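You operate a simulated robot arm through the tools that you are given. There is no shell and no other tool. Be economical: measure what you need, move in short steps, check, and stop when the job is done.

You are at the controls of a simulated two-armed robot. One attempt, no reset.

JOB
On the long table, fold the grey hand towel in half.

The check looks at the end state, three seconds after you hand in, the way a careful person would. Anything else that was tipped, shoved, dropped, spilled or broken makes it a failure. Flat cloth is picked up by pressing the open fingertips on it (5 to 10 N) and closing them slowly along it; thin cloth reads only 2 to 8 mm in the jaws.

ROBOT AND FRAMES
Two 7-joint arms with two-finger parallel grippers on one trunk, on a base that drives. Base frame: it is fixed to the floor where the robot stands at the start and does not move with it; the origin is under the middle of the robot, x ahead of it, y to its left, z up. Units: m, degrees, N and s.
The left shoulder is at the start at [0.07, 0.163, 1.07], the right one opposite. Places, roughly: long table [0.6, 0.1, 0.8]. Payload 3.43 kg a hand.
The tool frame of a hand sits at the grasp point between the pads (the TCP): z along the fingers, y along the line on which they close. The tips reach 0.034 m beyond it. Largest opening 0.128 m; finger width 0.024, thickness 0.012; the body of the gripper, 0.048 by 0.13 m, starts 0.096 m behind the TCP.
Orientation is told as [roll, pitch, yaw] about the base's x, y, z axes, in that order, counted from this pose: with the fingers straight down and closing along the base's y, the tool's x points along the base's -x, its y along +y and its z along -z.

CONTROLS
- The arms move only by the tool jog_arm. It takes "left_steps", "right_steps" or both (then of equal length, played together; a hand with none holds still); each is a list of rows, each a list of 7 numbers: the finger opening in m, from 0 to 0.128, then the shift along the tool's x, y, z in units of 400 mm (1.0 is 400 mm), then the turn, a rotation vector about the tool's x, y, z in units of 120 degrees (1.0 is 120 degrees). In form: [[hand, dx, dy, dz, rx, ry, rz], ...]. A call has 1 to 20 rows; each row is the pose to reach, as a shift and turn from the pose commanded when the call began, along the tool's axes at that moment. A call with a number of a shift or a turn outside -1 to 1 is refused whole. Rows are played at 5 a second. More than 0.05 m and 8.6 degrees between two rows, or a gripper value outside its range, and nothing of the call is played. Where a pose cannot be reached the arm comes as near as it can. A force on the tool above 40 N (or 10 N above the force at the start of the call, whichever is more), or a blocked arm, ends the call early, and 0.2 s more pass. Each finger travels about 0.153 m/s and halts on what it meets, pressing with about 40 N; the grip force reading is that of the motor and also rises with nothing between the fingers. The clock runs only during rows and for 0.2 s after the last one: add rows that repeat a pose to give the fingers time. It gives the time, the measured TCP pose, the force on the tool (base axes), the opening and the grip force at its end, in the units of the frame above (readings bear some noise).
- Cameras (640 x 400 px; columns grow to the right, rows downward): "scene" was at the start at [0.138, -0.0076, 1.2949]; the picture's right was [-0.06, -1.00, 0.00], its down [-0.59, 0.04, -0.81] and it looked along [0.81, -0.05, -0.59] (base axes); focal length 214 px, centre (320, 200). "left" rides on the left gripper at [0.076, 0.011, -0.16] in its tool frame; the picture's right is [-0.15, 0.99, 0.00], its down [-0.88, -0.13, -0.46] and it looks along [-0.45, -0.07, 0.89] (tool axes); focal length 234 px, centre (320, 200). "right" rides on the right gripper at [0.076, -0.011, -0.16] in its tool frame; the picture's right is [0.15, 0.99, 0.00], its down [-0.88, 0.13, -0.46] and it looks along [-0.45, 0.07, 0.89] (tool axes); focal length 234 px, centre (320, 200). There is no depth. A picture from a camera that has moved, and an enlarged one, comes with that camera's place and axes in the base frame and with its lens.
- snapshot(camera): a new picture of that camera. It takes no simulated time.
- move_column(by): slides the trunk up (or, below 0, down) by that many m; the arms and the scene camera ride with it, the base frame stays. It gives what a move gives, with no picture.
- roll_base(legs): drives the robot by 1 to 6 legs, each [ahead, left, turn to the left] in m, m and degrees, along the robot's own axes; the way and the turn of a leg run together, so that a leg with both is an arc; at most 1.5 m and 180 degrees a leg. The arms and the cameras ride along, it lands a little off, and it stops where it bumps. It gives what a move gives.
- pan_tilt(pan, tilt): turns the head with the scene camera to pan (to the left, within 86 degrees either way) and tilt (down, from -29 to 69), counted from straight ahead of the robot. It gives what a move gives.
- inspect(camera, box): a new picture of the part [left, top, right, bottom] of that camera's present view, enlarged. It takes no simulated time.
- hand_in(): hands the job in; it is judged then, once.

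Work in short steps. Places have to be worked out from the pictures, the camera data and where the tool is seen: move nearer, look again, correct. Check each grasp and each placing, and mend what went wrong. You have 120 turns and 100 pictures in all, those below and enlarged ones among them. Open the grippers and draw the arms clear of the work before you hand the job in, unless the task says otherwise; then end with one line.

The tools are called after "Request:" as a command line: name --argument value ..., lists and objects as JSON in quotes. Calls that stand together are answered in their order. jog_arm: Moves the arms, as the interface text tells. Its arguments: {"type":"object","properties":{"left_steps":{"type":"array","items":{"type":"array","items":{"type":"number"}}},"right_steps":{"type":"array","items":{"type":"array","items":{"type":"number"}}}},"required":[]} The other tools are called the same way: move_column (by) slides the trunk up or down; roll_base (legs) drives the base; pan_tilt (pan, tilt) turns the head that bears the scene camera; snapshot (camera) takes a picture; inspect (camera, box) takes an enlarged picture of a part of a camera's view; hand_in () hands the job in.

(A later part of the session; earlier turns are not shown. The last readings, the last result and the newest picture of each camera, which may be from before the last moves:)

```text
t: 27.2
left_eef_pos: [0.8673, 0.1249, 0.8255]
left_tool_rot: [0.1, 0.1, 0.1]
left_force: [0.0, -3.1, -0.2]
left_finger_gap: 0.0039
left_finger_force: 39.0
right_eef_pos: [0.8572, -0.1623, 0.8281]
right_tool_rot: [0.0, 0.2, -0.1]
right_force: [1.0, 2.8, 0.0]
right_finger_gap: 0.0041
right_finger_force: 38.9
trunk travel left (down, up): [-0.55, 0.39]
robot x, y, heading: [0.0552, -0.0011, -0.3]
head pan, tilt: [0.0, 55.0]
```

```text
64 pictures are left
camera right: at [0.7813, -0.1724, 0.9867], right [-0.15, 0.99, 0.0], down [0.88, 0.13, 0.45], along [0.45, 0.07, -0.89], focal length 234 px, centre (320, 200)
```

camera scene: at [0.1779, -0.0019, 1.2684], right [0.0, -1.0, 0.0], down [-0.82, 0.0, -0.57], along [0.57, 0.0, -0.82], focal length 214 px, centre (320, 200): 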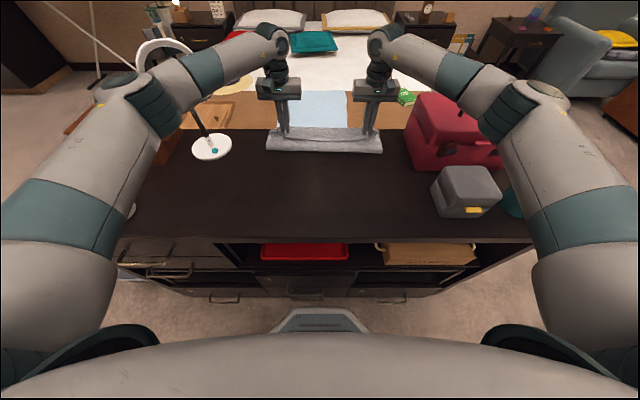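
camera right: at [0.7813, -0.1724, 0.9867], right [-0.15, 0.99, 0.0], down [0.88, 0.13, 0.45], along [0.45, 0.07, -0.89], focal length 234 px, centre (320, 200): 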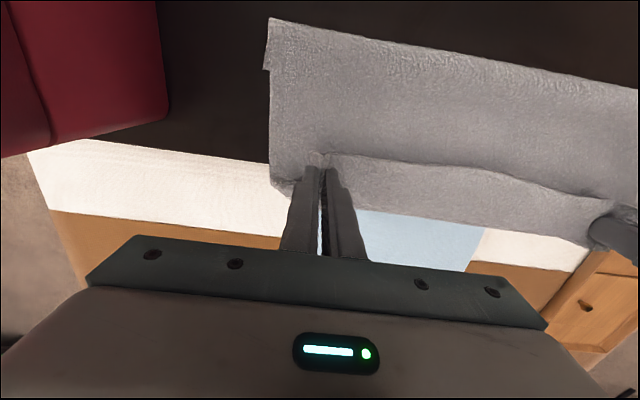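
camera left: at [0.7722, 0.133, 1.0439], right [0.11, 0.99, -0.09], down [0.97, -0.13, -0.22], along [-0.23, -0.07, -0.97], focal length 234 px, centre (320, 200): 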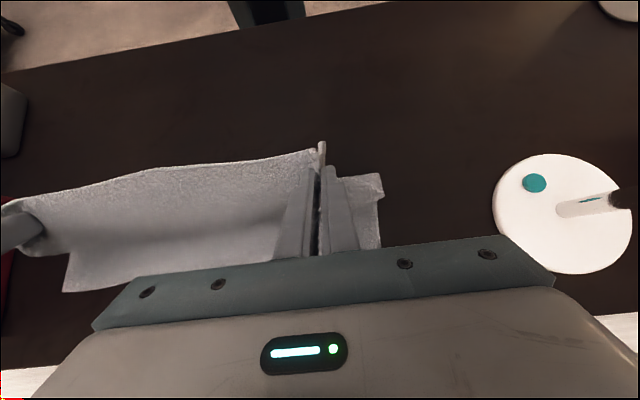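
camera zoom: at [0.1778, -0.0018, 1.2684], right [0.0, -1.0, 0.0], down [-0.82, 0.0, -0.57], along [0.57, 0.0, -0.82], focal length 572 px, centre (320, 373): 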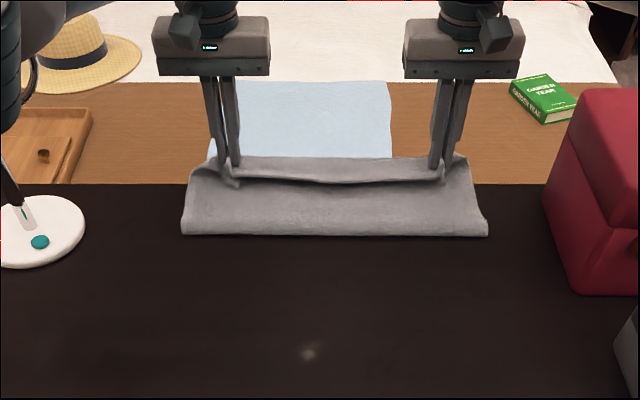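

The sheet leaves the fingers pointing forward, so a near-to-far fold keeps bulging, and a backward tilt is out of reach. Folding far-to-near lets me tilt the fingers outward easily, so I lay the towel flat again first.

Request:
jog_arm --left_steps '[[0, 0, 0, -0.06, 0, 0, 0], [0, 0, 0, -0.12, 0, 0, 0], [0, 0.02, 0, -0.18, 0, 0, 0], [0, 0.05, 0, -0.24, 0, 0, 0], [0, 0.1, 0, -0.29, 0, 0, 0], [0, 0.16, 0, -0.32, 0, 0, 0], [0, 0.23, 0, -0.33, 0, 0, 0], [0, 0.3, 0.005, -0.32, 0, 0, 0], [0, 0.37, 0.01, -0.29, 0, 0, 0], [0, 0.44, 0.015, -0.25, 0, 0, 0], [0, 0.51, 0.02, -0.2, 0, 0, 0], [0, 0.58, 0.025, -0.14, 0, 0, 0], [0, 0.64, 0.03, -0.08, 0, 0, 0], [0, 0.69, 0.03, -0.03, 0, 0, 0], [0, 0.73, 0.03, 0.02, 0, 0, 0], [0, 0.755, 0.03, 0.055, 0, 0, 0], [0, 0.765, 0.03, 0.062, 0, 0, 0], [0, 0.765, 0.03, 0.062, 0, 0, 0]]' --right_steps '[[0, 0, 0, -0.06, 0, 0, 0], [0, 0, 0, -0.12, 0, 0, 0], [0, 0.02, 0, -0.18, 0, 0, 0], [0, 0.05, 0, -0.24, 0, 0, 0], [0, 0.1, 0, -0.29, 0, 0, 0], [0, 0.16, 0, -0.32, 0, 0, 0], [0, 0.23, 0, -0.33, 0, 0, 0], [0, 0.3, 0.005, -0.32, 0, 0, 0], [0, 0.37, 0.01, -0.29, 0, 0, 0], [0, 0.44, 0.015, -0.25, 0, 0, 0], [0, 0.51, 0.015, -0.2, 0, 0, 0], [0, 0.58, 0.015, -0.14, 0, 0, 0], [0, 0.64, 0.015, -0.08, 0, 0, 0], [0, 0.69, 0.015, -0.03, 0, 0, 0], [0, 0.73, 0.015, 0.02, 0, 0, 0], [0, 0.755, 0.015, 0.055, 0, 0, 0], [0, 0.765, 0.015, 0.066, 0, 0, 0], [0, 0.765, 0.015, 0.066, 0, 0, 0]]'

Request:
inspect --camera "scene" --box '[200, 90, 440, 240]'

```text
t: 31.0
left_eef_pos: [0.5622, 0.1351, 0.8025]
left_tool_rot: [0.1, 0.1, 0.1]
left_force: [0.3, -8.3, 2.2]
left_finger_gap: 0.0043
left_finger_force: 38.5
right_eef_pos: [0.5506, -0.1572, 0.8005]
right_tool_rot: [0.1, 0.1, 0.0]
right_force: [0.4, 8.4, -0.7]
right_finger_gap: 0.0044
right_finger_force: 38.9
trunk travel left (down, up): [-0.55, 0.39]
robot x, y, heading: [0.0521, -0.0021, 0.1]
head pan, tilt: [0.0, 55.0]
```

```text
2.67 times, centred on (320, 165) of scene
camera zoom: at [0.178, -0.002, 1.2684], right [0.0, -1.0, 0.0], down [-0.82, 0.0, -0.57], along [0.57, 0.0, -0.82], focal length 572 px, centre (320, 293)
```

zoom: 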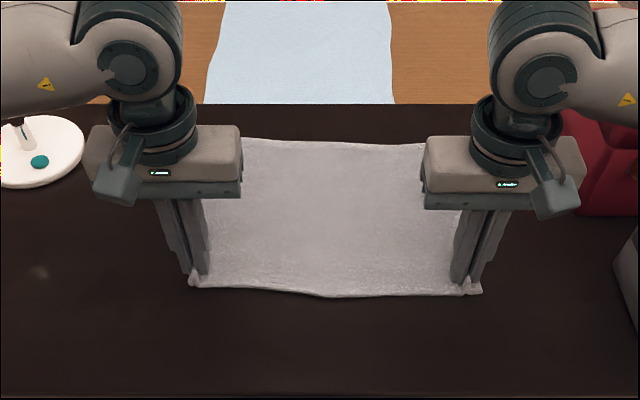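

The towel is flat again. I open the fingers gently, which also spreads the ridges, and lift 10 cm.

Request:
jog_arm --left_steps '[[0.015, 0, 0, 0.005, 0, 0, 0], [0.03, 0, 0, 0.005, 0, 0, 0], [0.05, 0, 0, 0.005, 0, 0, 0], [0.05, 0, 0, 0, 0, 0, 0], [0.05, 0, 0, -0.1, 0, 0, 0], [0.05, 0, 0, -0.2, 0, 0, 0], [0.05, 0, 0, -0.25, 0, 0, 0]]' --right_steps '[[0.015, 0, 0, 0.005, 0, 0, 0], [0.03, 0, 0, 0.005, 0, 0, 0], [0.05, 0, 0, 0.005, 0, 0, 0], [0.05, 0, 0, 0, 0, 0, 0], [0.05, 0, 0, -0.1, 0, 0, 0], [0.05, 0, 0, -0.2, 0, 0, 0], [0.05, 0, 0, -0.25, 0, 0, 0]]'

Request:
inspect --camera "scene" --box '[200, 90, 440, 240]'

Request:
snapshot --camera "left"

Request:
snapshot --camera "right"

```text
t: 32.6
left_eef_pos: [0.5644, 0.1369, 0.9029]
left_tool_rot: [0.1, 0.2, 0.0]
left_force: [-0.1, 0.4, -0.4]
left_finger_gap: 0.0502
left_finger_force: 0.1
right_eef_pos: [0.5503, -0.1564, 0.8999]
right_tool_rot: [-0.1, 0.2, 0.0]
right_force: [-0.2, 0.3, 0.5]
right_finger_gap: 0.0499
right_finger_force: 0.1
trunk travel left (down, up): [-0.55, 0.39]
robot x, y, heading: [0.0522, -0.0001, 0.1]
head pan, tilt: [0.0, 55.0]
```

```text
2.67 times, centred on (320, 165) of scene
camera zoom: at [0.1777, -0.0019, 1.2683], right [0.0, -1.0, 0.0], down [-0.82, 0.0, -0.57], along [0.57, 0.0, -0.82], focal length 572 px, centre (320, 293)
```

zoom: 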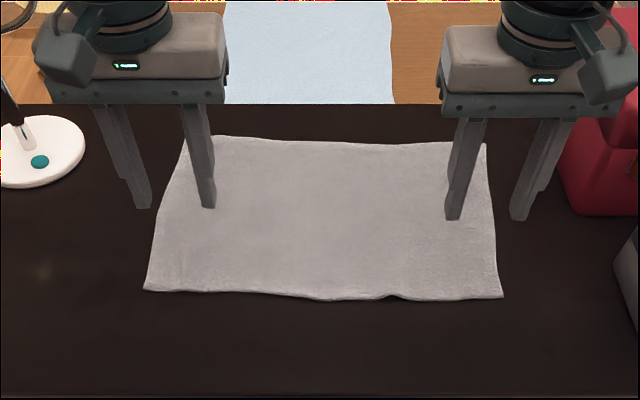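

```text
61 pictures are left
camera left: at [0.4886, 0.1469, 1.0619], right [0.15, 0.99, 0.0], down [0.88, -0.13, 0.45], along [0.45, -0.07, -0.89], focal length 234 px, centre (320, 200)
```

left: 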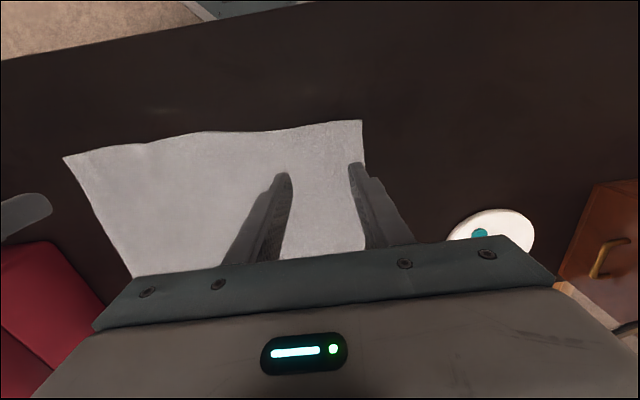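

```text
60 pictures are left
camera right: at [0.4745, -0.1655, 1.0602], right [-0.15, 0.99, 0.0], down [0.88, 0.13, 0.45], along [0.45, 0.07, -0.89], focal length 234 px, centre (320, 200)
```

right: 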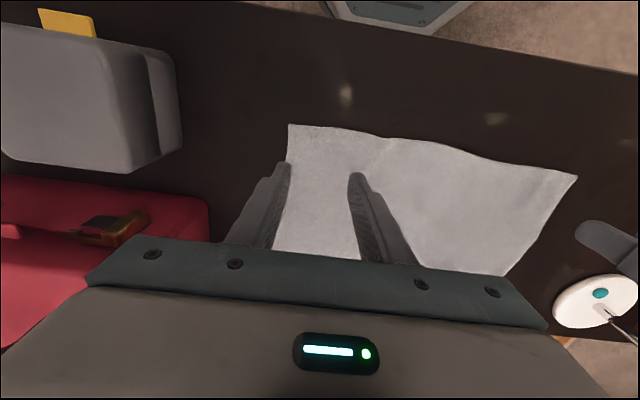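

The towel is flat again, with corners near [0.531,0.188] and [0.523,-0.198], far [0.781,0.178] and [0.769,-0.222]. I back the base 8 cm so the hands have room to tilt at the near side.

Request:
roll_base --legs '[[-0.08, 0, 0]]'

```text
t: 33.6
left_eef_pos: [0.4836, 0.1368, 0.9022]
left_tool_rot: [0.0, 0.1, 0.0]
left_force: [0.7, -0.4, 0.1]
left_finger_gap: 0.0499
left_finger_force: 0.1
right_eef_pos: [0.4702, -0.155, 0.8997]
right_tool_rot: [-0.1, 0.1, 0.0]
right_force: [-0.2, 0.1, -0.6]
right_finger_gap: 0.0501
right_finger_force: 0.1
trunk travel left (down, up): [-0.55, 0.39]
robot x, y, heading: [-0.0261, 0.0017, 0.2]
head pan, tilt: [0.0, 55.0]
```

I move both hands over the far edge and hover about 4 cm above it.

Request:
jog_arm --left_steps '[[0.05, -0.1, -0.005, 0, 0, 0, 0], [0.05, -0.2, -0.01, 0, 0, 0, 0], [0.05, -0.3, -0.015, 0, 0, 0, 0], [0.05, -0.4, -0.02, 0, 0, 0, 0], [0.05, -0.5, -0.025, 0.02, 0, 0, 0], [0.05, -0.6, -0.03, 0.05, 0, 0, 0], [0.05, -0.68, -0.03, 0.1, 0, 0, 0], [0.05, -0.7035, -0.03, 0.155, 0, 0, 0], [0.05, -0.7035, -0.03, 0.155, 0, 0, 0]]' --right_steps '[[0.05, -0.1, -0.005, 0, 0, 0, 0], [0.05, -0.2, -0.01, 0, 0, 0, 0], [0.05, -0.3, -0.015, 0, 0, 0, 0], [0.05, -0.4, -0.02, 0, 0, 0, 0], [0.05, -0.5, -0.025, 0.02, 0, 0, 0], [0.05, -0.6, -0.03, 0.05, 0, 0, 0], [0.05, -0.68, -0.0325, 0.1, 0, 0, 0], [0.05, -0.7075, -0.0325, 0.15, 0, 0, 0], [0.05, -0.7075, -0.0325, 0.15, 0, 0, 0]]'

Request:
snapshot --camera "left"

Request:
snapshot --camera "right"

Request:
inspect --camera "scene" --box '[200, 60, 440, 210]'

```text
t: 35.6
left_eef_pos: [0.7657, 0.1261, 0.838]
left_tool_rot: [0.0, 0.3, 0.0]
left_force: [0.2, -0.7, 0.1]
left_finger_gap: 0.0499
left_finger_force: 0.1
right_eef_pos: [0.7558, -0.1682, 0.8407]
right_tool_rot: [0.0, 0.1, 0.1]
right_force: [-0.8, 0.3, 0.9]
right_finger_gap: 0.0498
right_finger_force: 0.0
trunk travel left (down, up): [-0.55, 0.39]
robot x, y, heading: [-0.0205, 0.0021, 0.0]
head pan, tilt: [0.0, 55.0]
```

```text
59 pictures are left
camera left: at [0.6908, 0.1356, 0.9969], right [0.15, 0.99, 0.0], down [0.88, -0.13, 0.45], along [0.45, -0.07, -0.89], focal length 234 px, centre (320, 200)
```

left: 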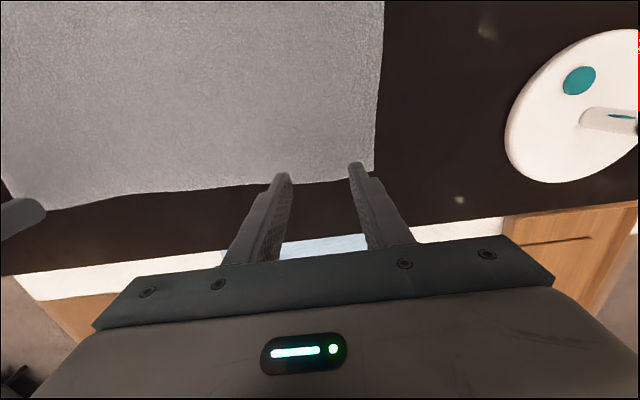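

```text
58 pictures are left
camera right: at [0.6787, -0.1792, 1.0005], right [-0.15, 0.99, 0.0], down [0.88, 0.13, 0.45], along [0.45, 0.07, -0.89], focal length 234 px, centre (320, 200)
```

right: 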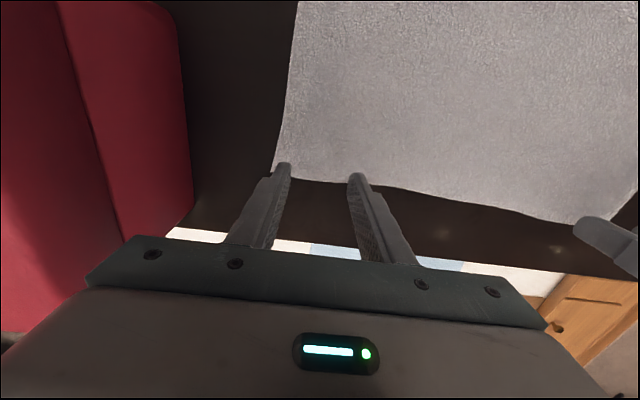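

```text
2.67 times, centred on (320, 135) of scene
camera zoom: at [0.0979, -0.002, 1.2684], right [0.0, -1.0, 0.0], down [-0.82, 0.0, -0.57], along [0.57, 0.0, -0.82], focal length 572 px, centre (320, 373)
```

zoom: 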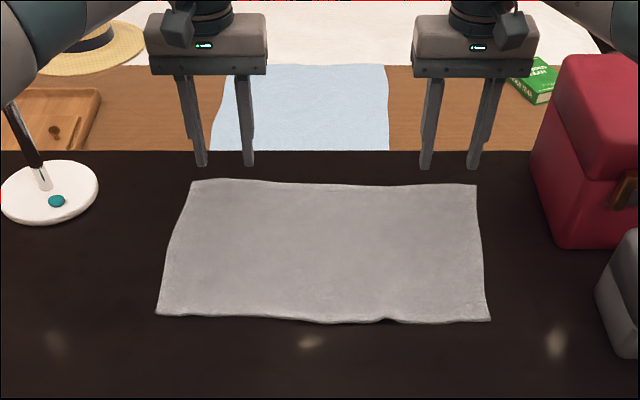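

The grasp points sit 1.5–2 cm inside the far edge and look right. I descend to contact.

Request:
jog_arm --left_steps '[[0.05, 0, 0, 0.05, 0, 0, 0], [0.05, 0, 0, 0.09, 0, 0, 0], [0.05, 0, 0, 0.1, 0, 0, 0], [0.05, 0, 0, 0.104, 0, 0, 0], [0.05, 0, 0, 0.104, 0, 0, 0]]' --right_steps '[[0.05, 0, 0, 0.05, 0, 0, 0], [0.05, 0, 0, 0.09, 0, 0, 0], [0.05, 0, 0, 0.105, 0, 0, 0], [0.05, 0, 0, 0.111, 0, 0, 0], [0.05, 0, 0, 0.111, 0, 0, 0]]'

```text
t: 36.8
left_eef_pos: [0.7642, 0.1241, 0.7984]
left_tool_rot: [0.0, 0.2, 0.0]
left_force: [0.1, 0.4, 2.9]
left_finger_gap: 0.05
left_finger_force: 0.1
right_eef_pos: [0.7524, -0.1673, 0.7968]
right_tool_rot: [0.0, 0.0, 0.0]
right_force: [4.4, -1.5, 15.4]
right_finger_gap: 0.0498
right_finger_force: 0.1
trunk travel left (down, up): [-0.55, 0.39]
robot x, y, heading: [-0.0283, 0.0015, 0.0]
head pan, tilt: [0.0, 55.0]
```

Left reads 3 N and right 15 N. I trim both toward about 9 N and close slowly.

Request:
jog_arm --left_steps '[[0.05, 0, 0, 0.003, 0, 0, 0], [0.05, 0, 0, 0.003, 0, 0, 0], [0.044, 0, 0, 0.003, 0, 0, 0], [0.038, 0, 0, 0.003, 0, 0, 0], [0.032, 0, 0, 0.003, 0, 0, 0], [0.026, 0, 0, 0.003, 0, 0, 0], [0.02, 0, 0, 0.003, 0, 0, 0], [0.015, 0, 0, 0.003, 0, 0, 0], [0.01, 0, 0, 0.003, 0, 0, 0], [0.005, 0, 0, 0.003, 0, 0, 0], [0, 0, 0, 0.003, 0, 0, 0], [0, 0, 0, 0.003, 0, 0, 0], [0, 0, 0, 0.003, 0, 0, 0]]' --right_steps '[[0.05, 0, 0, -0.0015, 0, 0, 0], [0.05, 0, 0, -0.0015, 0, 0, 0], [0.044, 0, 0, -0.0015, 0, 0, 0], [0.038, 0, 0, -0.0015, 0, 0, 0], [0.032, 0, 0, -0.0015, 0, 0, 0], [0.026, 0, 0, -0.0015, 0, 0, 0], [0.02, 0, 0, -0.0015, 0, 0, 0], [0.015, 0, 0, -0.0015, 0, 0, 0], [0.01, 0, 0, -0.0015, 0, 0, 0], [0.005, 0, 0, -0.0015, 0, 0, 0], [0, 0, 0, -0.0015, 0, 0, 0], [0, 0, 0, -0.0015, 0, 0, 0], [0, 0, 0, -0.0015, 0, 0, 0]]'

Request:
snapshot --camera "left"

Request:
snapshot --camera "right"

```text
t: 39.6
left_eef_pos: [0.7639, 0.1256, 0.7981]
left_tool_rot: [0.0, 0.1, 0.0]
left_force: [-0.9, -3.9, 6.6]
left_finger_gap: 0.0029
left_finger_force: 37.9
right_eef_pos: [0.7516, -0.1676, 0.7965]
right_tool_rot: [0.0, 0.0, 0.0]
right_force: [-0.7, 4.4, 14.2]
right_finger_gap: 0.0045
right_finger_force: 39.4
trunk travel left (down, up): [-0.55, 0.39]
robot x, y, heading: [-0.0244, -0.0004, 0.0]
head pan, tilt: [0.0, 55.0]
```

```text
56 pictures are left
camera left: at [0.6892, 0.1349, 0.957], right [0.15, 0.99, 0.0], down [0.88, -0.13, 0.45], along [0.45, -0.07, -0.89], focal length 234 px, centre (320, 200)
```

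left: 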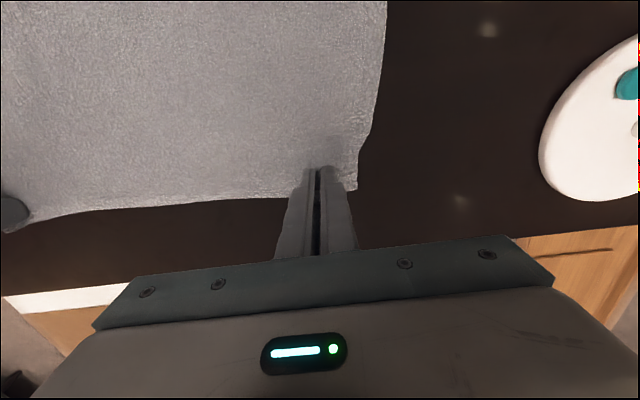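

```text
55 pictures are left
camera right: at [0.676, -0.1784, 0.9569], right [-0.15, 0.99, 0.0], down [0.88, 0.13, 0.46], along [0.45, 0.07, -0.89], focal length 234 px, centre (320, 200)
```

right: 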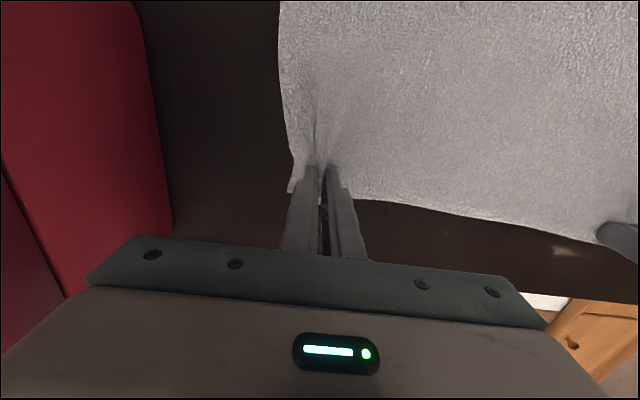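

Both hands hold the far edge (2.9 and 4.5 mm). I lift along an arc toward me, tilting the fingertips outward, up to the midpoint.

Request:
jog_arm --left_steps '[[0, 0.012, 0, -0.037, 0, -0.033, 0], [0, 0.027, 0.003, -0.074, 0, -0.0667, 0], [0, 0.047, 0.005, -0.105, 0, -0.1, 0], [0, 0.0685, 0.008, -0.134, 0, -0.1333, 0], [0, 0.098, 0.01, -0.165, 0, -0.1667, 0], [0, 0.1295, 0.013, -0.193, 0, -0.2, 0], [0, 0.165, 0.015, -0.216, 0, -0.2333, 0], [0, 0.2025, 0.018, -0.237, 0, -0.2667, 0], [0, 0.244, 0.02, -0.246, 0, -0.3, 0], [0, 0.287, 0.022, -0.25, 0, -0.3333, 0], [0, 0.287, 0.022, -0.25, 0, -0.3333, 0]]' --right_steps '[[0, 0.012, 0, -0.037, 0, -0.033, 0], [0, 0.027, 0.006, -0.074, 0, -0.0667, 0], [0, 0.047, 0.01, -0.105, 0, -0.1, 0], [0, 0.0685, 0.015, -0.134, 0, -0.1333, 0], [0, 0.098, 0.02, -0.165, 0, -0.1667, 0], [0, 0.1295, 0.025, -0.193, 0, -0.2, 0], [0, 0.165, 0.03, -0.216, 0, -0.2333, 0], [0, 0.2025, 0.035, -0.237, 0, -0.2667, 0], [0, 0.244, 0.04, -0.246, 0, -0.3, 0], [0, 0.287, 0.042, -0.25, 0, -0.3333, 0], [0, 0.287, 0.042, -0.25, 0, -0.3333, 0]]'

Request:
inspect --camera "scene" --box '[180, 80, 460, 255]'

Request:
snapshot --camera "right"

Request:
snapshot --camera "left"

```text
t: 42.0
left_eef_pos: [0.6508, 0.1334, 0.8968]
left_tool_rot: [0.0, -39.8, -0.1]
left_force: [-0.3, -0.6, -0.8]
left_finger_gap: 0.0025
left_finger_force: 37.5
right_eef_pos: [0.639, -0.1527, 0.894]
right_tool_rot: [0.0, -39.7, 0.0]
right_force: [0.6, 0.3, -0.1]
right_finger_gap: 0.0043
right_finger_force: 38.8
trunk travel left (down, up): [-0.55, 0.39]
robot x, y, heading: [-0.0264, -0.0014, -0.1]
head pan, tilt: [0.0, 55.0]
```

```text
2.29 times, centred on (320, 168) of scene
camera zoom: at [0.099, -0.002, 1.2683], right [0.0, -1.0, 0.0], down [-0.82, 0.0, -0.57], along [0.57, 0.0, -0.82], focal length 490 px, centre (320, 274)
```

zoom: 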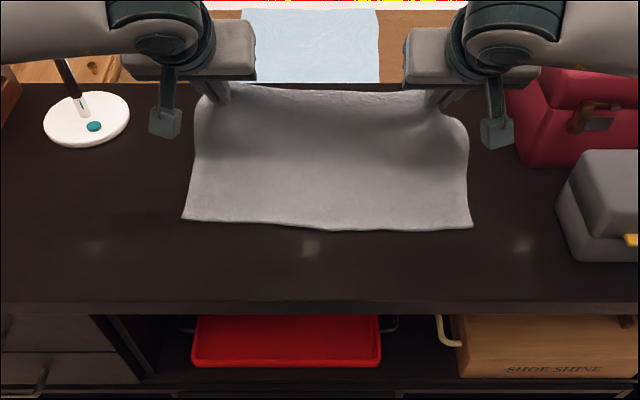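

```text
53 pictures are left
camera right: at [0.4784, -0.1625, 0.9685], right [-0.11, 0.99, -0.09], down [0.38, 0.13, 0.91], along [0.92, 0.07, -0.39], focal length 234 px, centre (320, 200)
```

right: 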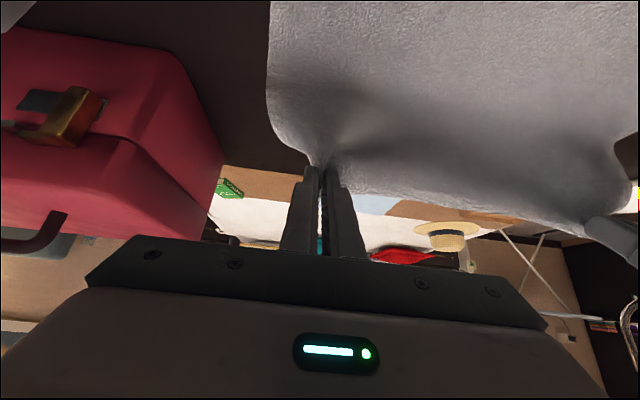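

```text
52 pictures are left
camera left: at [0.491, 0.143, 0.97], right [0.11, 0.99, 0.09], down [0.38, -0.13, 0.91], along [0.92, -0.07, -0.4], focal length 234 px, centre (320, 200)
```

left: 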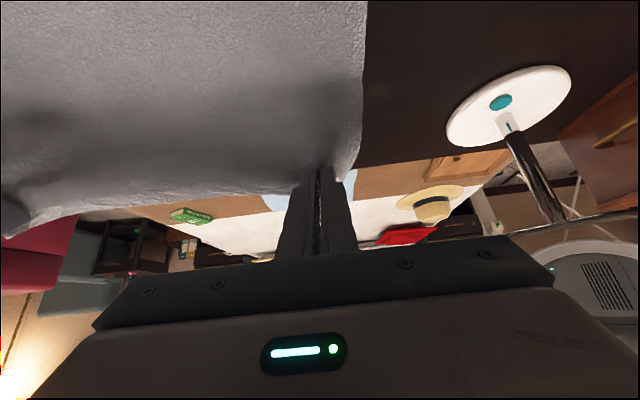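

This looks right: the cloth rolls over and the near edge is unmoved. I continue down the arc with more tilt.

Request:
jog_arm --left_steps '[[0, 0.036, 0, -0.022, 0, -0.03, 0], [0, 0.0725, 0, -0.042, 0, -0.058, 0], [0, 0.114, 0, -0.053, 0, -0.088, 0], [0, 0.1555, 0, -0.062, 0, -0.117, 0], [0, 0.2, 0, -0.062, 0, -0.142, 0], [0, 0.244, 0, -0.061, 0, -0.167, 0], [0, 0.244, 0, -0.061, 0, -0.167, 0]]' --right_steps '[[0, 0.036, 0, -0.022, 0, -0.03, 0], [0, 0.0725, 0, -0.042, 0, -0.058, 0], [0, 0.114, 0, -0.053, 0, -0.088, 0], [0, 0.1555, 0, -0.062, 0, -0.117, 0], [0, 0.2, 0, -0.062, 0, -0.142, 0], [0, 0.244, 0, -0.061, 0, -0.167, 0], [0, 0.244, 0, -0.061, 0, -0.167, 0]]'

Request:
snapshot --camera "scene"

Request:
snapshot --camera "right"

```text
t: 43.6
left_eef_pos: [0.56, 0.1319, 0.8517]
left_tool_rot: [0.1, -59.9, -0.1]
left_force: [-0.1, -0.6, 0.1]
left_finger_gap: 0.0025
left_finger_force: 37.3
right_eef_pos: [0.548, -0.152, 0.849]
right_tool_rot: [0.1, -59.9, -0.2]
right_force: [-0.4, 0.7, -1.1]
right_finger_gap: 0.0044
right_finger_force: 38.9
trunk travel left (down, up): [-0.55, 0.39]
robot x, y, heading: [-0.0231, -0.0033, -0.1]
head pan, tilt: [0.0, 55.0]
```

```text
51 pictures are left
camera scene: at [0.0987, -0.0031, 1.2683], right [0.0, -1.0, 0.0], down [-0.82, 0.0, -0.57], along [0.57, 0.0, -0.82], focal length 214 px, centre (320, 200)
```

scene: 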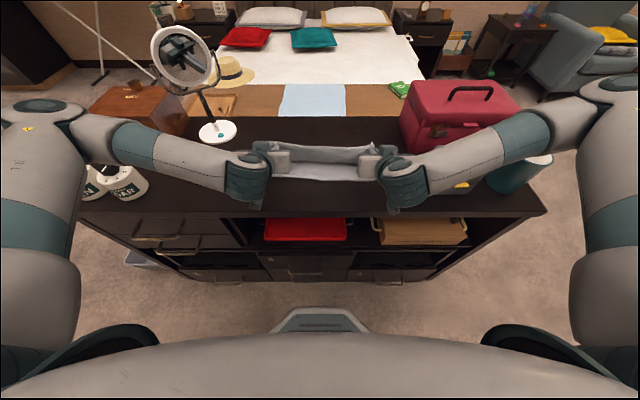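

```text
50 pictures are left
camera right: at [0.3721, -0.1637, 0.8651], right [-0.07, 0.99, -0.13], down [0.05, 0.13, 0.99], along [1.0, 0.07, -0.06], focal length 234 px, centre (320, 200)
```

right: 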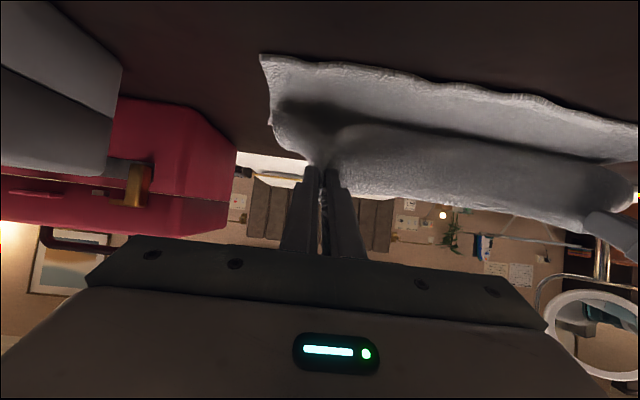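

The fold is rolling over correctly and the tail points up. The forearms run in front of the boxes with clearance. I lower to near contact.

Request:
jog_arm --left_steps '[[0, 0.041, 0, -0.007, 0, -0.021, 0], [0, 0.082, 0, -0.014, 0, -0.042, 0], [0, 0.115, 0, -0.013, 0, -0.055, 0], [0, 0.149, 0, -0.012, 0, -0.067, 0], [0, 0.149, 0, -0.012, 0, -0.067, 0]]' --right_steps '[[0, 0.041, 0, -0.007, 0, -0.021, 0], [0, 0.082, 0, -0.014, 0, -0.042, 0], [0, 0.115, 0, -0.013, 0, -0.055, 0], [0, 0.149, 0, -0.012, 0, -0.067, 0], [0, 0.149, 0, -0.012, 0, -0.067, 0]]'

Request:
inspect --camera "scene" --box '[200, 90, 440, 240]'

Request:
snapshot --camera "right"

Request:
snapshot --camera "left"

```text
t: 44.8
left_eef_pos: [0.5236, 0.1147, 0.8143]
left_tool_rot: [0.5, -67.6, 0.1]
left_force: [0.3, -0.4, 0.3]
left_finger_gap: 0.0026
left_finger_force: 37.4
left hand out of reach, approached as far as the arm can: row 3, 4, 5
right_eef_pos: [0.5093, -0.1179, 0.8209]
right_tool_rot: [-0.5, -67.7, 0.0]
right_force: [-0.3, -0.3, -0.1]
right_finger_gap: 0.0043
right_finger_force: 38.5
right hand out of reach, approached as far as the arm can: row 2, 3, 4, 5
trunk travel left (down, up): [-0.55, 0.39]
robot x, y, heading: [-0.0247, -0.0006, -0.1]
head pan, tilt: [0.0, 55.0]
```

```text
2.67 times, centred on (320, 165) of scene
camera zoom: at [0.0983, -0.0016, 1.2684], right [0.0, -1.0, 0.0], down [-0.82, 0.0, -0.57], along [0.57, 0.0, -0.82], focal length 572 px, centre (320, 293)
```

zoom: 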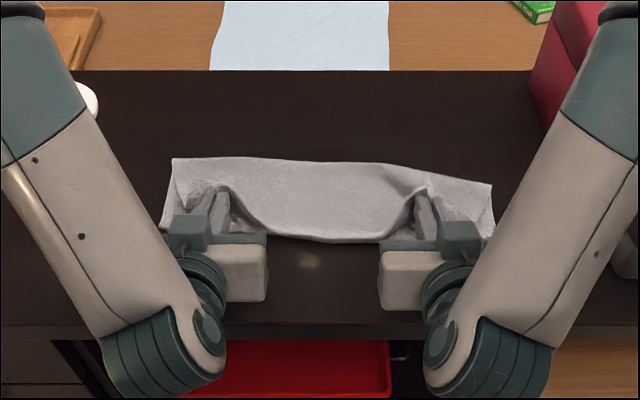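

```text
48 pictures are left
camera right: at [0.3333, -0.128, 0.8117], right [-0.05, 0.99, -0.14], down [-0.09, 0.13, 0.99], along [0.99, 0.06, 0.08], focal length 234 px, centre (320, 200)
```

right: 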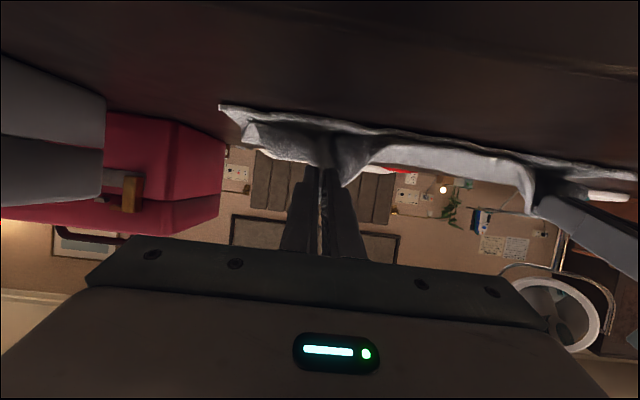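

```text
47 pictures are left
camera left: at [0.347, 0.1236, 0.8047], right [0.05, 0.99, 0.14], down [-0.09, -0.13, 0.99], along [1.0, -0.06, 0.08], focal length 234 px, centre (320, 200)
```

left: 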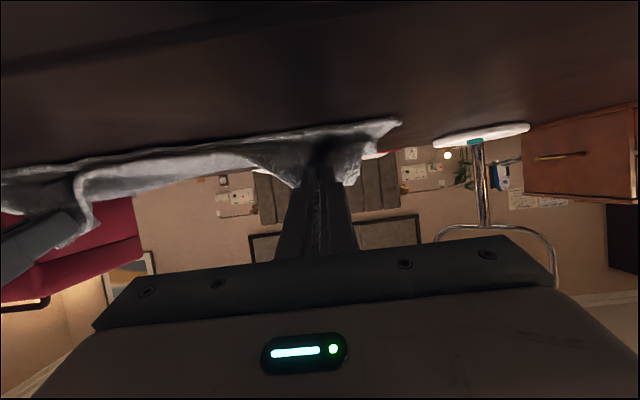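

The high tilt at this close range pulled the hands inward. I ease the tilt to about 48° and bring the hands back out to their proper spacing.

Request:
jog_arm --left_steps '[[0, -0.003, 0.01, 0.004, 0, 0.042, 0], [0, -0.005, 0.02, 0.008, 0, 0.083, 0], [0, -0.008, 0.03, 0.012, 0, 0.125, 0], [0, -0.011, 0.038, 0.0155, 0, 0.167, 0], [0, -0.011, 0.038, 0.0155, 0, 0.167, 0]]' --right_steps '[[0, 0.0, -0.02, 0.007, 0, 0.042, 0], [0, 0.001, -0.04, 0.013, 0, 0.083, 0], [0, 0.002, -0.06, 0.02, 0, 0.125, 0], [0, 0.002, -0.08, 0.027, 0, 0.167, 0], [0, 0.002, -0.08, 0.027, 0, 0.167, 0]]'

Request:
inspect --camera "scene" --box '[200, 90, 440, 240]'

Request:
snapshot --camera "right"

```text
t: 46.0
left_eef_pos: [0.5302, 0.1289, 0.8158]
left_tool_rot: [0.0, -47.8, -0.1]
left_force: [-1.3, 0.7, 0.2]
left_finger_gap: 0.0026
left_finger_force: 36.6
right_eef_pos: [0.5197, -0.1505, 0.8183]
right_tool_rot: [0.0, -47.8, 0.0]
right_force: [-0.3, 0.3, 0.5]
right_finger_gap: 0.0044
right_finger_force: 38.7
trunk travel left (down, up): [-0.55, 0.39]
robot x, y, heading: [-0.0242, 0.0008, 0.2]
head pan, tilt: [0.0, 55.0]
```

```text
2.67 times, centred on (320, 165) of scene
camera zoom: at [0.0987, -0.0019, 1.2683], right [0.0, -1.0, 0.0], down [-0.82, 0.0, -0.57], along [0.57, 0.0, -0.82], focal length 572 px, centre (320, 293)
```

zoom: 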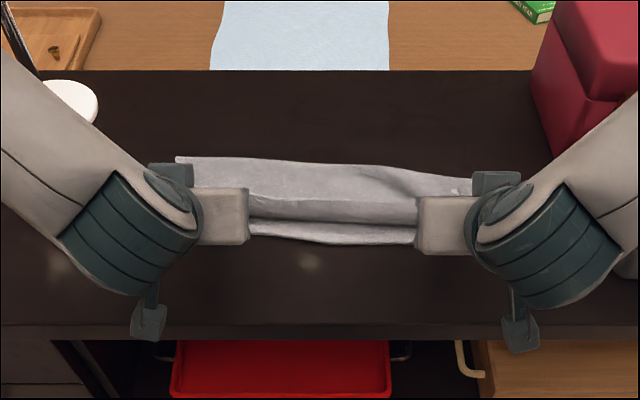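

```text
45 pictures are left
camera right: at [0.3501, -0.1608, 0.8688], right [-0.1, 0.99, -0.11], down [0.25, 0.13, 0.96], along [0.96, 0.07, -0.26], focal length 234 px, centre (320, 200)
```

right: 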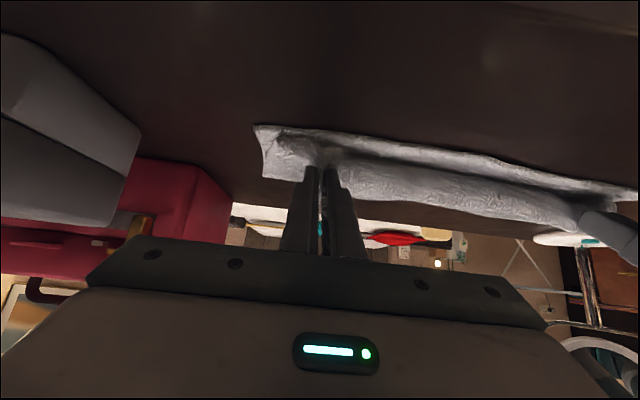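

Spacing is restored and the layers roll correctly. I lower the edge to just above the bottom layer while pulling slightly toward the near edge.

Request:
jog_arm --left_steps '[[0, 0.02, 0, 0.0025, 0, 0, 0], [0, 0.04, 0, 0.005, 0, 0, 0], [0, 0.06, 0, 0.0075, 0, 0, 0], [0, 0.06, 0, 0.0075, 0, 0, 0]]' --right_steps '[[0, 0.02, 0, 0.005, 0, 0, 0], [0, 0.04, 0, 0.01, 0, 0, 0], [0, 0.061, 0, 0.015, 0, 0, 0], [0, 0.061, 0, 0.015, 0, 0, 0]]'

Request:
inspect --camera "scene" --box '[220, 110, 420, 235]'

Request:
inspect --camera "right" --box '[200, 80, 640, 260]'

```text
t: 47.0
left_eef_pos: [0.5145, 0.1291, 0.7989]
left_tool_rot: [0.0, -47.9, 0.0]
left_force: [0.3, 0.4, -0.1]
left_finger_gap: 0.0026
left_finger_force: 37.0
right_eef_pos: [0.508, -0.1496, 0.7964]
right_tool_rot: [0.0, -48.3, 0.0]
right_force: [7.3, -0.7, 27.5]
right_finger_gap: 0.0047
right_finger_force: 38.8
trunk travel left (down, up): [-0.55, 0.39]
robot x, y, heading: [-0.0273, 0.0003, -0.1]
head pan, tilt: [0.0, 55.0]
```

```text
3.20 times, centred on (320, 172) of scene
camera zoom: at [0.097, -0.0015, 1.2689], right [0.0, -1.0, 0.0], down [-0.82, 0.0, -0.57], along [0.57, 0.0, -0.82], focal length 686 px, centre (320, 288)
```

zoom: 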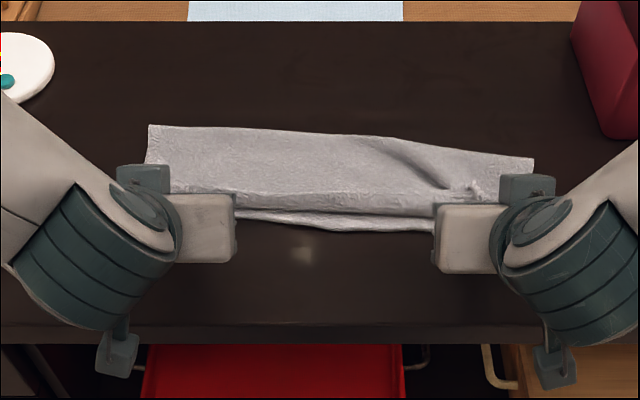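

```text
1.45 times, centred on (420, 170) of right
camera zoom: at [0.338, -0.1608, 0.8473], right [-0.1, 0.99, -0.11], down [0.24, 0.13, 0.96], along [0.96, 0.07, -0.25], focal length 341 px, centre (174, 244)
```

zoom: 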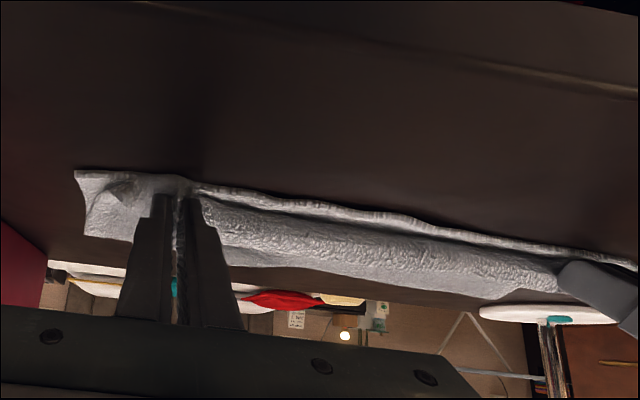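

The right hand presses too hard and the fold line is skewed (left 0.66, right 0.61) with a diagonal wrinkle, caused by the inward excursion. I unroll back past the midpoint and will redo it with limited tilt.

Request:
jog_arm --left_steps '[[0, -0.0725, 0, -0.032, 0, 0, 0], [0, -0.1785, 0, -0.027, 0, 0.033, 0], [0, -0.275, 0, -0.013, 0, 0.067, 0], [0, -0.344, 0, 0.0255, 0, 0.067, 0], [0, -0.4065, 0, 0.084, 0, 0.1, 0], [0, -0.439, 0, 0.149, 0, 0.15, 0], [0, -0.4675, 0, 0.2175, 0, 0.2, 0], [0, -0.4675, 0, 0.2175, 0, 0.2, 0]]' --right_steps '[[0, -0.0725, 0, -0.032, 0, 0, 0], [0, -0.1785, 0, -0.027, 0, 0.033, 0], [0, -0.275, 0, -0.013, 0, 0.067, 0], [0, -0.344, 0, 0.0255, 0, 0.067, 0], [0, -0.4065, 0, 0.084, 0, 0.1, 0], [0, -0.439, 0, 0.149, 0, 0.15, 0], [0, -0.4675, 0, 0.2175, 0, 0.2, 0], [0, -0.4675, 0, 0.2175, 0, 0.2, 0]]'

Request:
snapshot --camera "scene"

Request:
snapshot --camera "right"

Request:
snapshot --camera "left"

```text
t: 48.8
left_eef_pos: [0.7043, 0.1283, 0.8794]
left_tool_rot: [0.1, -23.9, 0.0]
left_force: [-0.1, 0.1, 0.2]
left_finger_gap: 0.0026
left_finger_force: 37.1
right_eef_pos: [0.6937, -0.1506, 0.8763]
right_tool_rot: [0.1, -23.9, 0.0]
right_force: [0.5, 0.8, 0.4]
right_finger_gap: 0.0043
right_finger_force: 39.1
trunk travel left (down, up): [-0.55, 0.39]
robot x, y, heading: [-0.0244, -0.0004, 0.0]
head pan, tilt: [0.0, 55.0]
```

```text
42 pictures are left
camera scene: at [0.0968, -0.0019, 1.2686], right [0.0, -1.0, 0.0], down [-0.82, 0.0, -0.57], along [0.57, 0.0, -0.82], focal length 214 px, centre (320, 200)
```

scene: 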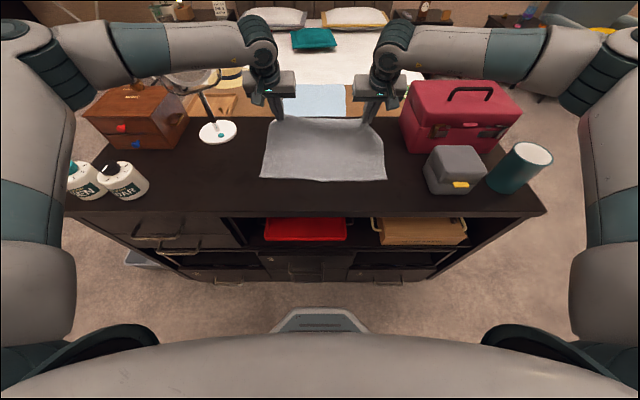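

```text
41 pictures are left
camera right: at [0.5598, -0.1609, 0.9915], right [-0.13, 0.99, -0.06], down [0.62, 0.13, 0.77], along [0.77, 0.07, -0.63], focal length 234 px, centre (320, 200)
```

right: 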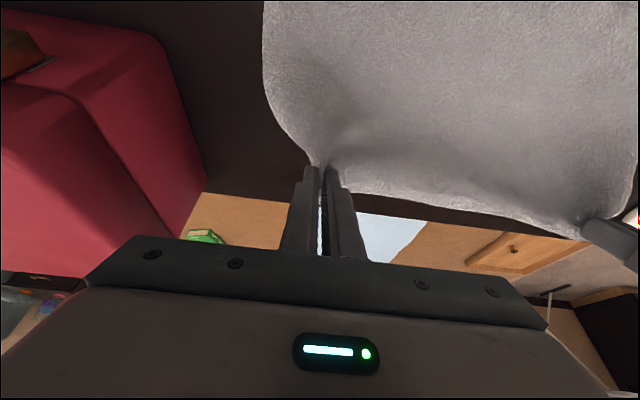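

```text
40 pictures are left
camera left: at [0.5723, 0.139, 0.9939], right [0.13, 0.99, 0.06], down [0.62, -0.13, 0.77], along [0.77, -0.07, -0.63], focal length 234 px, centre (320, 200)
```

left: 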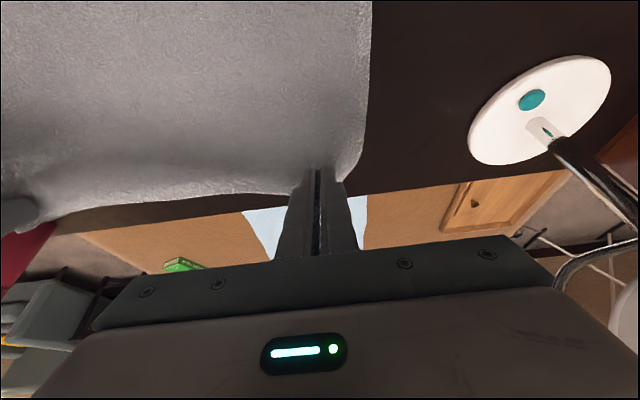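

The towel is reset neatly with the near edge at 0.531/0.524. I redo the arc with tilt limited to 50° and the hands' spacing constant.

Request:
jog_arm --left_steps '[[0, 0.0365, 0, -0.047, 0, -0.05, 0], [0, 0.072, 0, -0.07, 0, -0.083, 0], [0, 0.1095, 0, -0.092, 0, -0.117, 0], [0, 0.15, 0, -0.1, 0, -0.142, 0], [0, 0.1915, 0, -0.108, 0, -0.167, 0], [0, 0.232, 0, -0.108, 0, -0.183, 0], [0, 0.2735, 0, -0.107, 0, -0.2, 0], [0, 0.312, 0, -0.099, 0, -0.208, 0], [0, 0.351, 0, -0.0905, 0, -0.217, 0], [0, 0.385, 0, -0.0755, 0, -0.217, 0], [0, 0.419, 0, -0.0605, 0, -0.217, 0], [0, 0.445, 0, -0.045, 0, -0.217, 0], [0, 0.4715, 0, -0.029, 0, -0.217, 0], [0, 0.4715, 0, -0.029, 0, -0.217, 0]]' --right_steps '[[0, 0.0365, 0, -0.047, 0, -0.05, 0], [0, 0.072, 0, -0.07, 0, -0.083, 0], [0, 0.1095, 0, -0.092, 0, -0.117, 0], [0, 0.15, 0, -0.1, 0, -0.142, 0], [0, 0.1915, 0, -0.108, 0, -0.167, 0], [0, 0.232, 0, -0.108, 0, -0.183, 0], [0, 0.2735, 0, -0.107, 0, -0.2, 0], [0, 0.312, 0, -0.099, 0, -0.208, 0], [0, 0.351, 0, -0.0905, 0, -0.217, 0], [0, 0.385, 0, -0.0755, 0, -0.217, 0], [0, 0.419, 0, -0.0605, 0, -0.217, 0], [0, 0.445, 0, -0.045, 0, -0.217, 0], [0, 0.4715, 0, -0.029, 0, -0.217, 0], [0, 0.4715, 0, -0.029, 0, -0.217, 0]]'

Request:
inspect --camera "scene" --box '[220, 110, 420, 235]'

Request:
inspect --camera "right" --box '[200, 80, 640, 260]'

```text
t: 51.8
left_eef_pos: [0.5289, 0.1289, 0.8129]
left_tool_rot: [-0.1, -49.9, -0.1]
left_force: [0.4, -0.5, 0.1]
left_finger_gap: 0.0027
left_finger_force: 37.0
right_eef_pos: [0.5212, -0.1495, 0.8091]
right_tool_rot: [0.0, -49.9, 0.0]
right_force: [0.5, -0.4, 0.9]
right_finger_gap: 0.0043
right_finger_force: 38.9
trunk travel left (down, up): [-0.55, 0.39]
robot x, y, heading: [-0.0226, 0.0002, 0.2]
head pan, tilt: [0.0, 55.0]
```

```text
3.20 times, centred on (320, 172) of scene
camera zoom: at [0.0984, -0.002, 1.2684], right [0.0, -1.0, 0.0], down [-0.82, 0.0, -0.57], along [0.57, 0.0, -0.82], focal length 686 px, centre (320, 288)
```

zoom: 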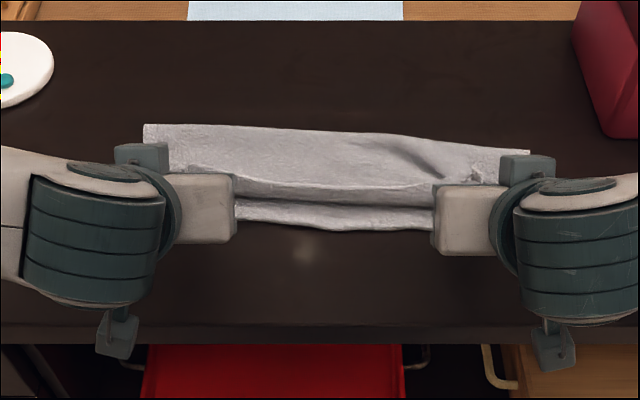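

```text
1.45 times, centred on (420, 170) of right
camera zoom: at [0.3492, -0.1602, 0.8538], right [-0.09, 0.99, -0.11], down [0.22, 0.13, 0.97], along [0.97, 0.07, -0.23], focal length 341 px, centre (174, 244)
```

zoom: 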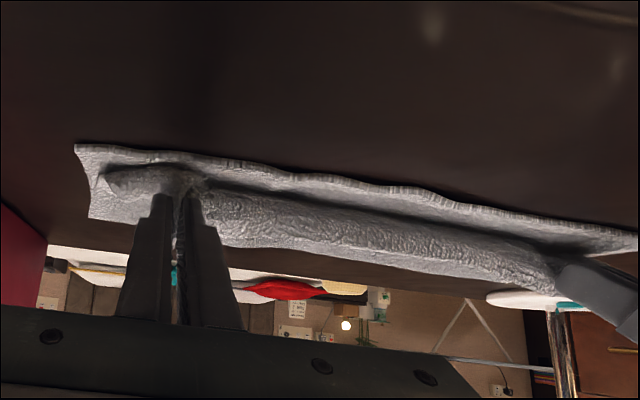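

The fold is nearly there; the right side has a small wrinkle because that hand sits about 1.2 cm too far inward. I lift the right a little, shift it outward, and lower both to contact.

Request:
jog_arm --left_steps '[[0, 0, 0, 0, 0, 0, 0], [0, 0, 0, 0, 0, 0, 0], [0, 0, 0, 0, 0, 0, 0], [0, 0, 0, 0, 0, 0, 0], [0, 0, 0, 0, 0, 0, 0], [0, 0.012, 0, 0.002, 0, 0, 0], [0, 0.025, 0, 0.004, 0, 0, 0], [0, 0.038, 0, 0.0055, 0, 0, 0], [0, 0.038, 0, 0.0055, 0, 0, 0]]' --right_steps '[[0, -0.05, 0, 0.005, 0, 0, 0], [0, -0.106, -0.01, 0.009, 0, 0, 0], [0, -0.106, -0.03, 0.009, 0, 0, 0], [0, -0.07, -0.035, 0.007, 0, 0, 0], [0, -0.03, -0.035, 0.004, 0, 0, 0], [0, 0, -0.035, 0, 0, 0, 0], [0, 0.015, -0.035, 0, 0, 0, 0], [0, 0.03, -0.035, 0, 0, 0, 0], [0, 0.03, -0.035, 0, 0, 0, 0]]'

Request:
inspect --camera "scene" --box '[220, 110, 420, 235]'

Request:
inspect --camera "right" --box '[200, 80, 640, 260]'

Request:
inspect --camera "left" --box '[0, 80, 440, 260]'

```text
t: 53.8
left_eef_pos: [0.5202, 0.1288, 0.7997]
left_tool_rot: [0.0, -50.0, -0.1]
left_force: [-0.8, -4.3, 0.3]
left_finger_gap: 0.0025
left_finger_force: 37.2
right_eef_pos: [0.5125, -0.1641, 0.8004]
right_tool_rot: [0.0, -50.1, 0.0]
right_force: [2.1, 4.0, 4.3]
right_finger_gap: 0.0045
right_finger_force: 38.0
trunk travel left (down, up): [-0.55, 0.39]
robot x, y, heading: [-0.0267, -0.0017, 0.1]
head pan, tilt: [0.0, 55.0]
```

```text
3.20 times, centred on (320, 172) of scene
camera zoom: at [0.0982, -0.002, 1.2684], right [0.0, -1.0, 0.0], down [-0.82, 0.0, -0.57], along [0.57, 0.0, -0.82], focal length 686 px, centre (320, 288)
```

zoom: 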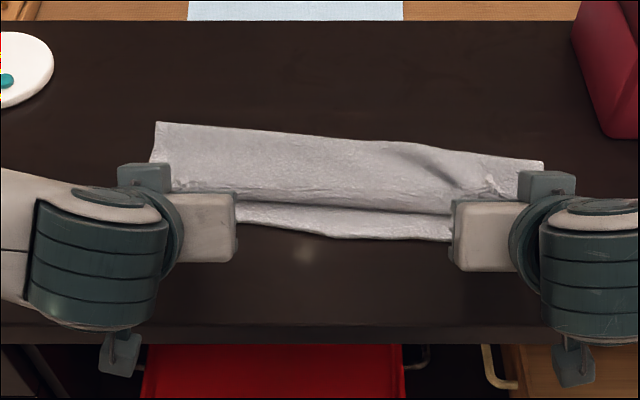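

```text
1.45 times, centred on (420, 170) of right
camera zoom: at [0.3413, -0.1748, 0.8453], right [-0.09, 0.99, -0.11], down [0.22, 0.13, 0.97], along [0.97, 0.07, -0.23], focal length 341 px, centre (174, 244)
```

zoom: 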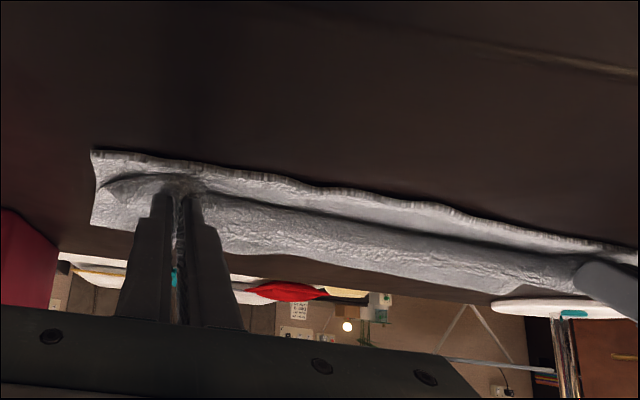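

```text
1.45 times, centred on (220, 170) of left
camera zoom: at [0.3508, 0.139, 0.8444], right [0.09, 0.99, 0.11], down [0.22, -0.13, 0.97], along [0.97, -0.07, -0.23], focal length 341 px, centre (466, 244)
```

zoom: 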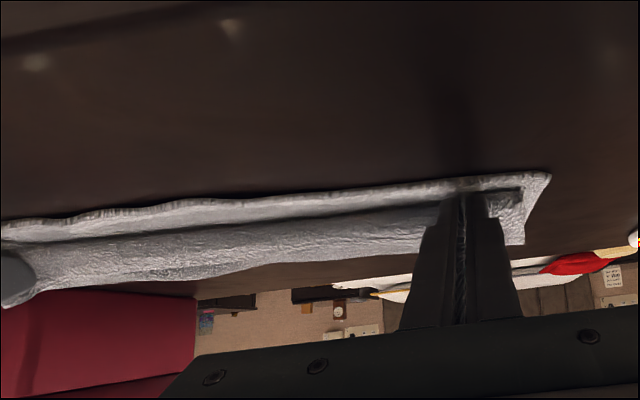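

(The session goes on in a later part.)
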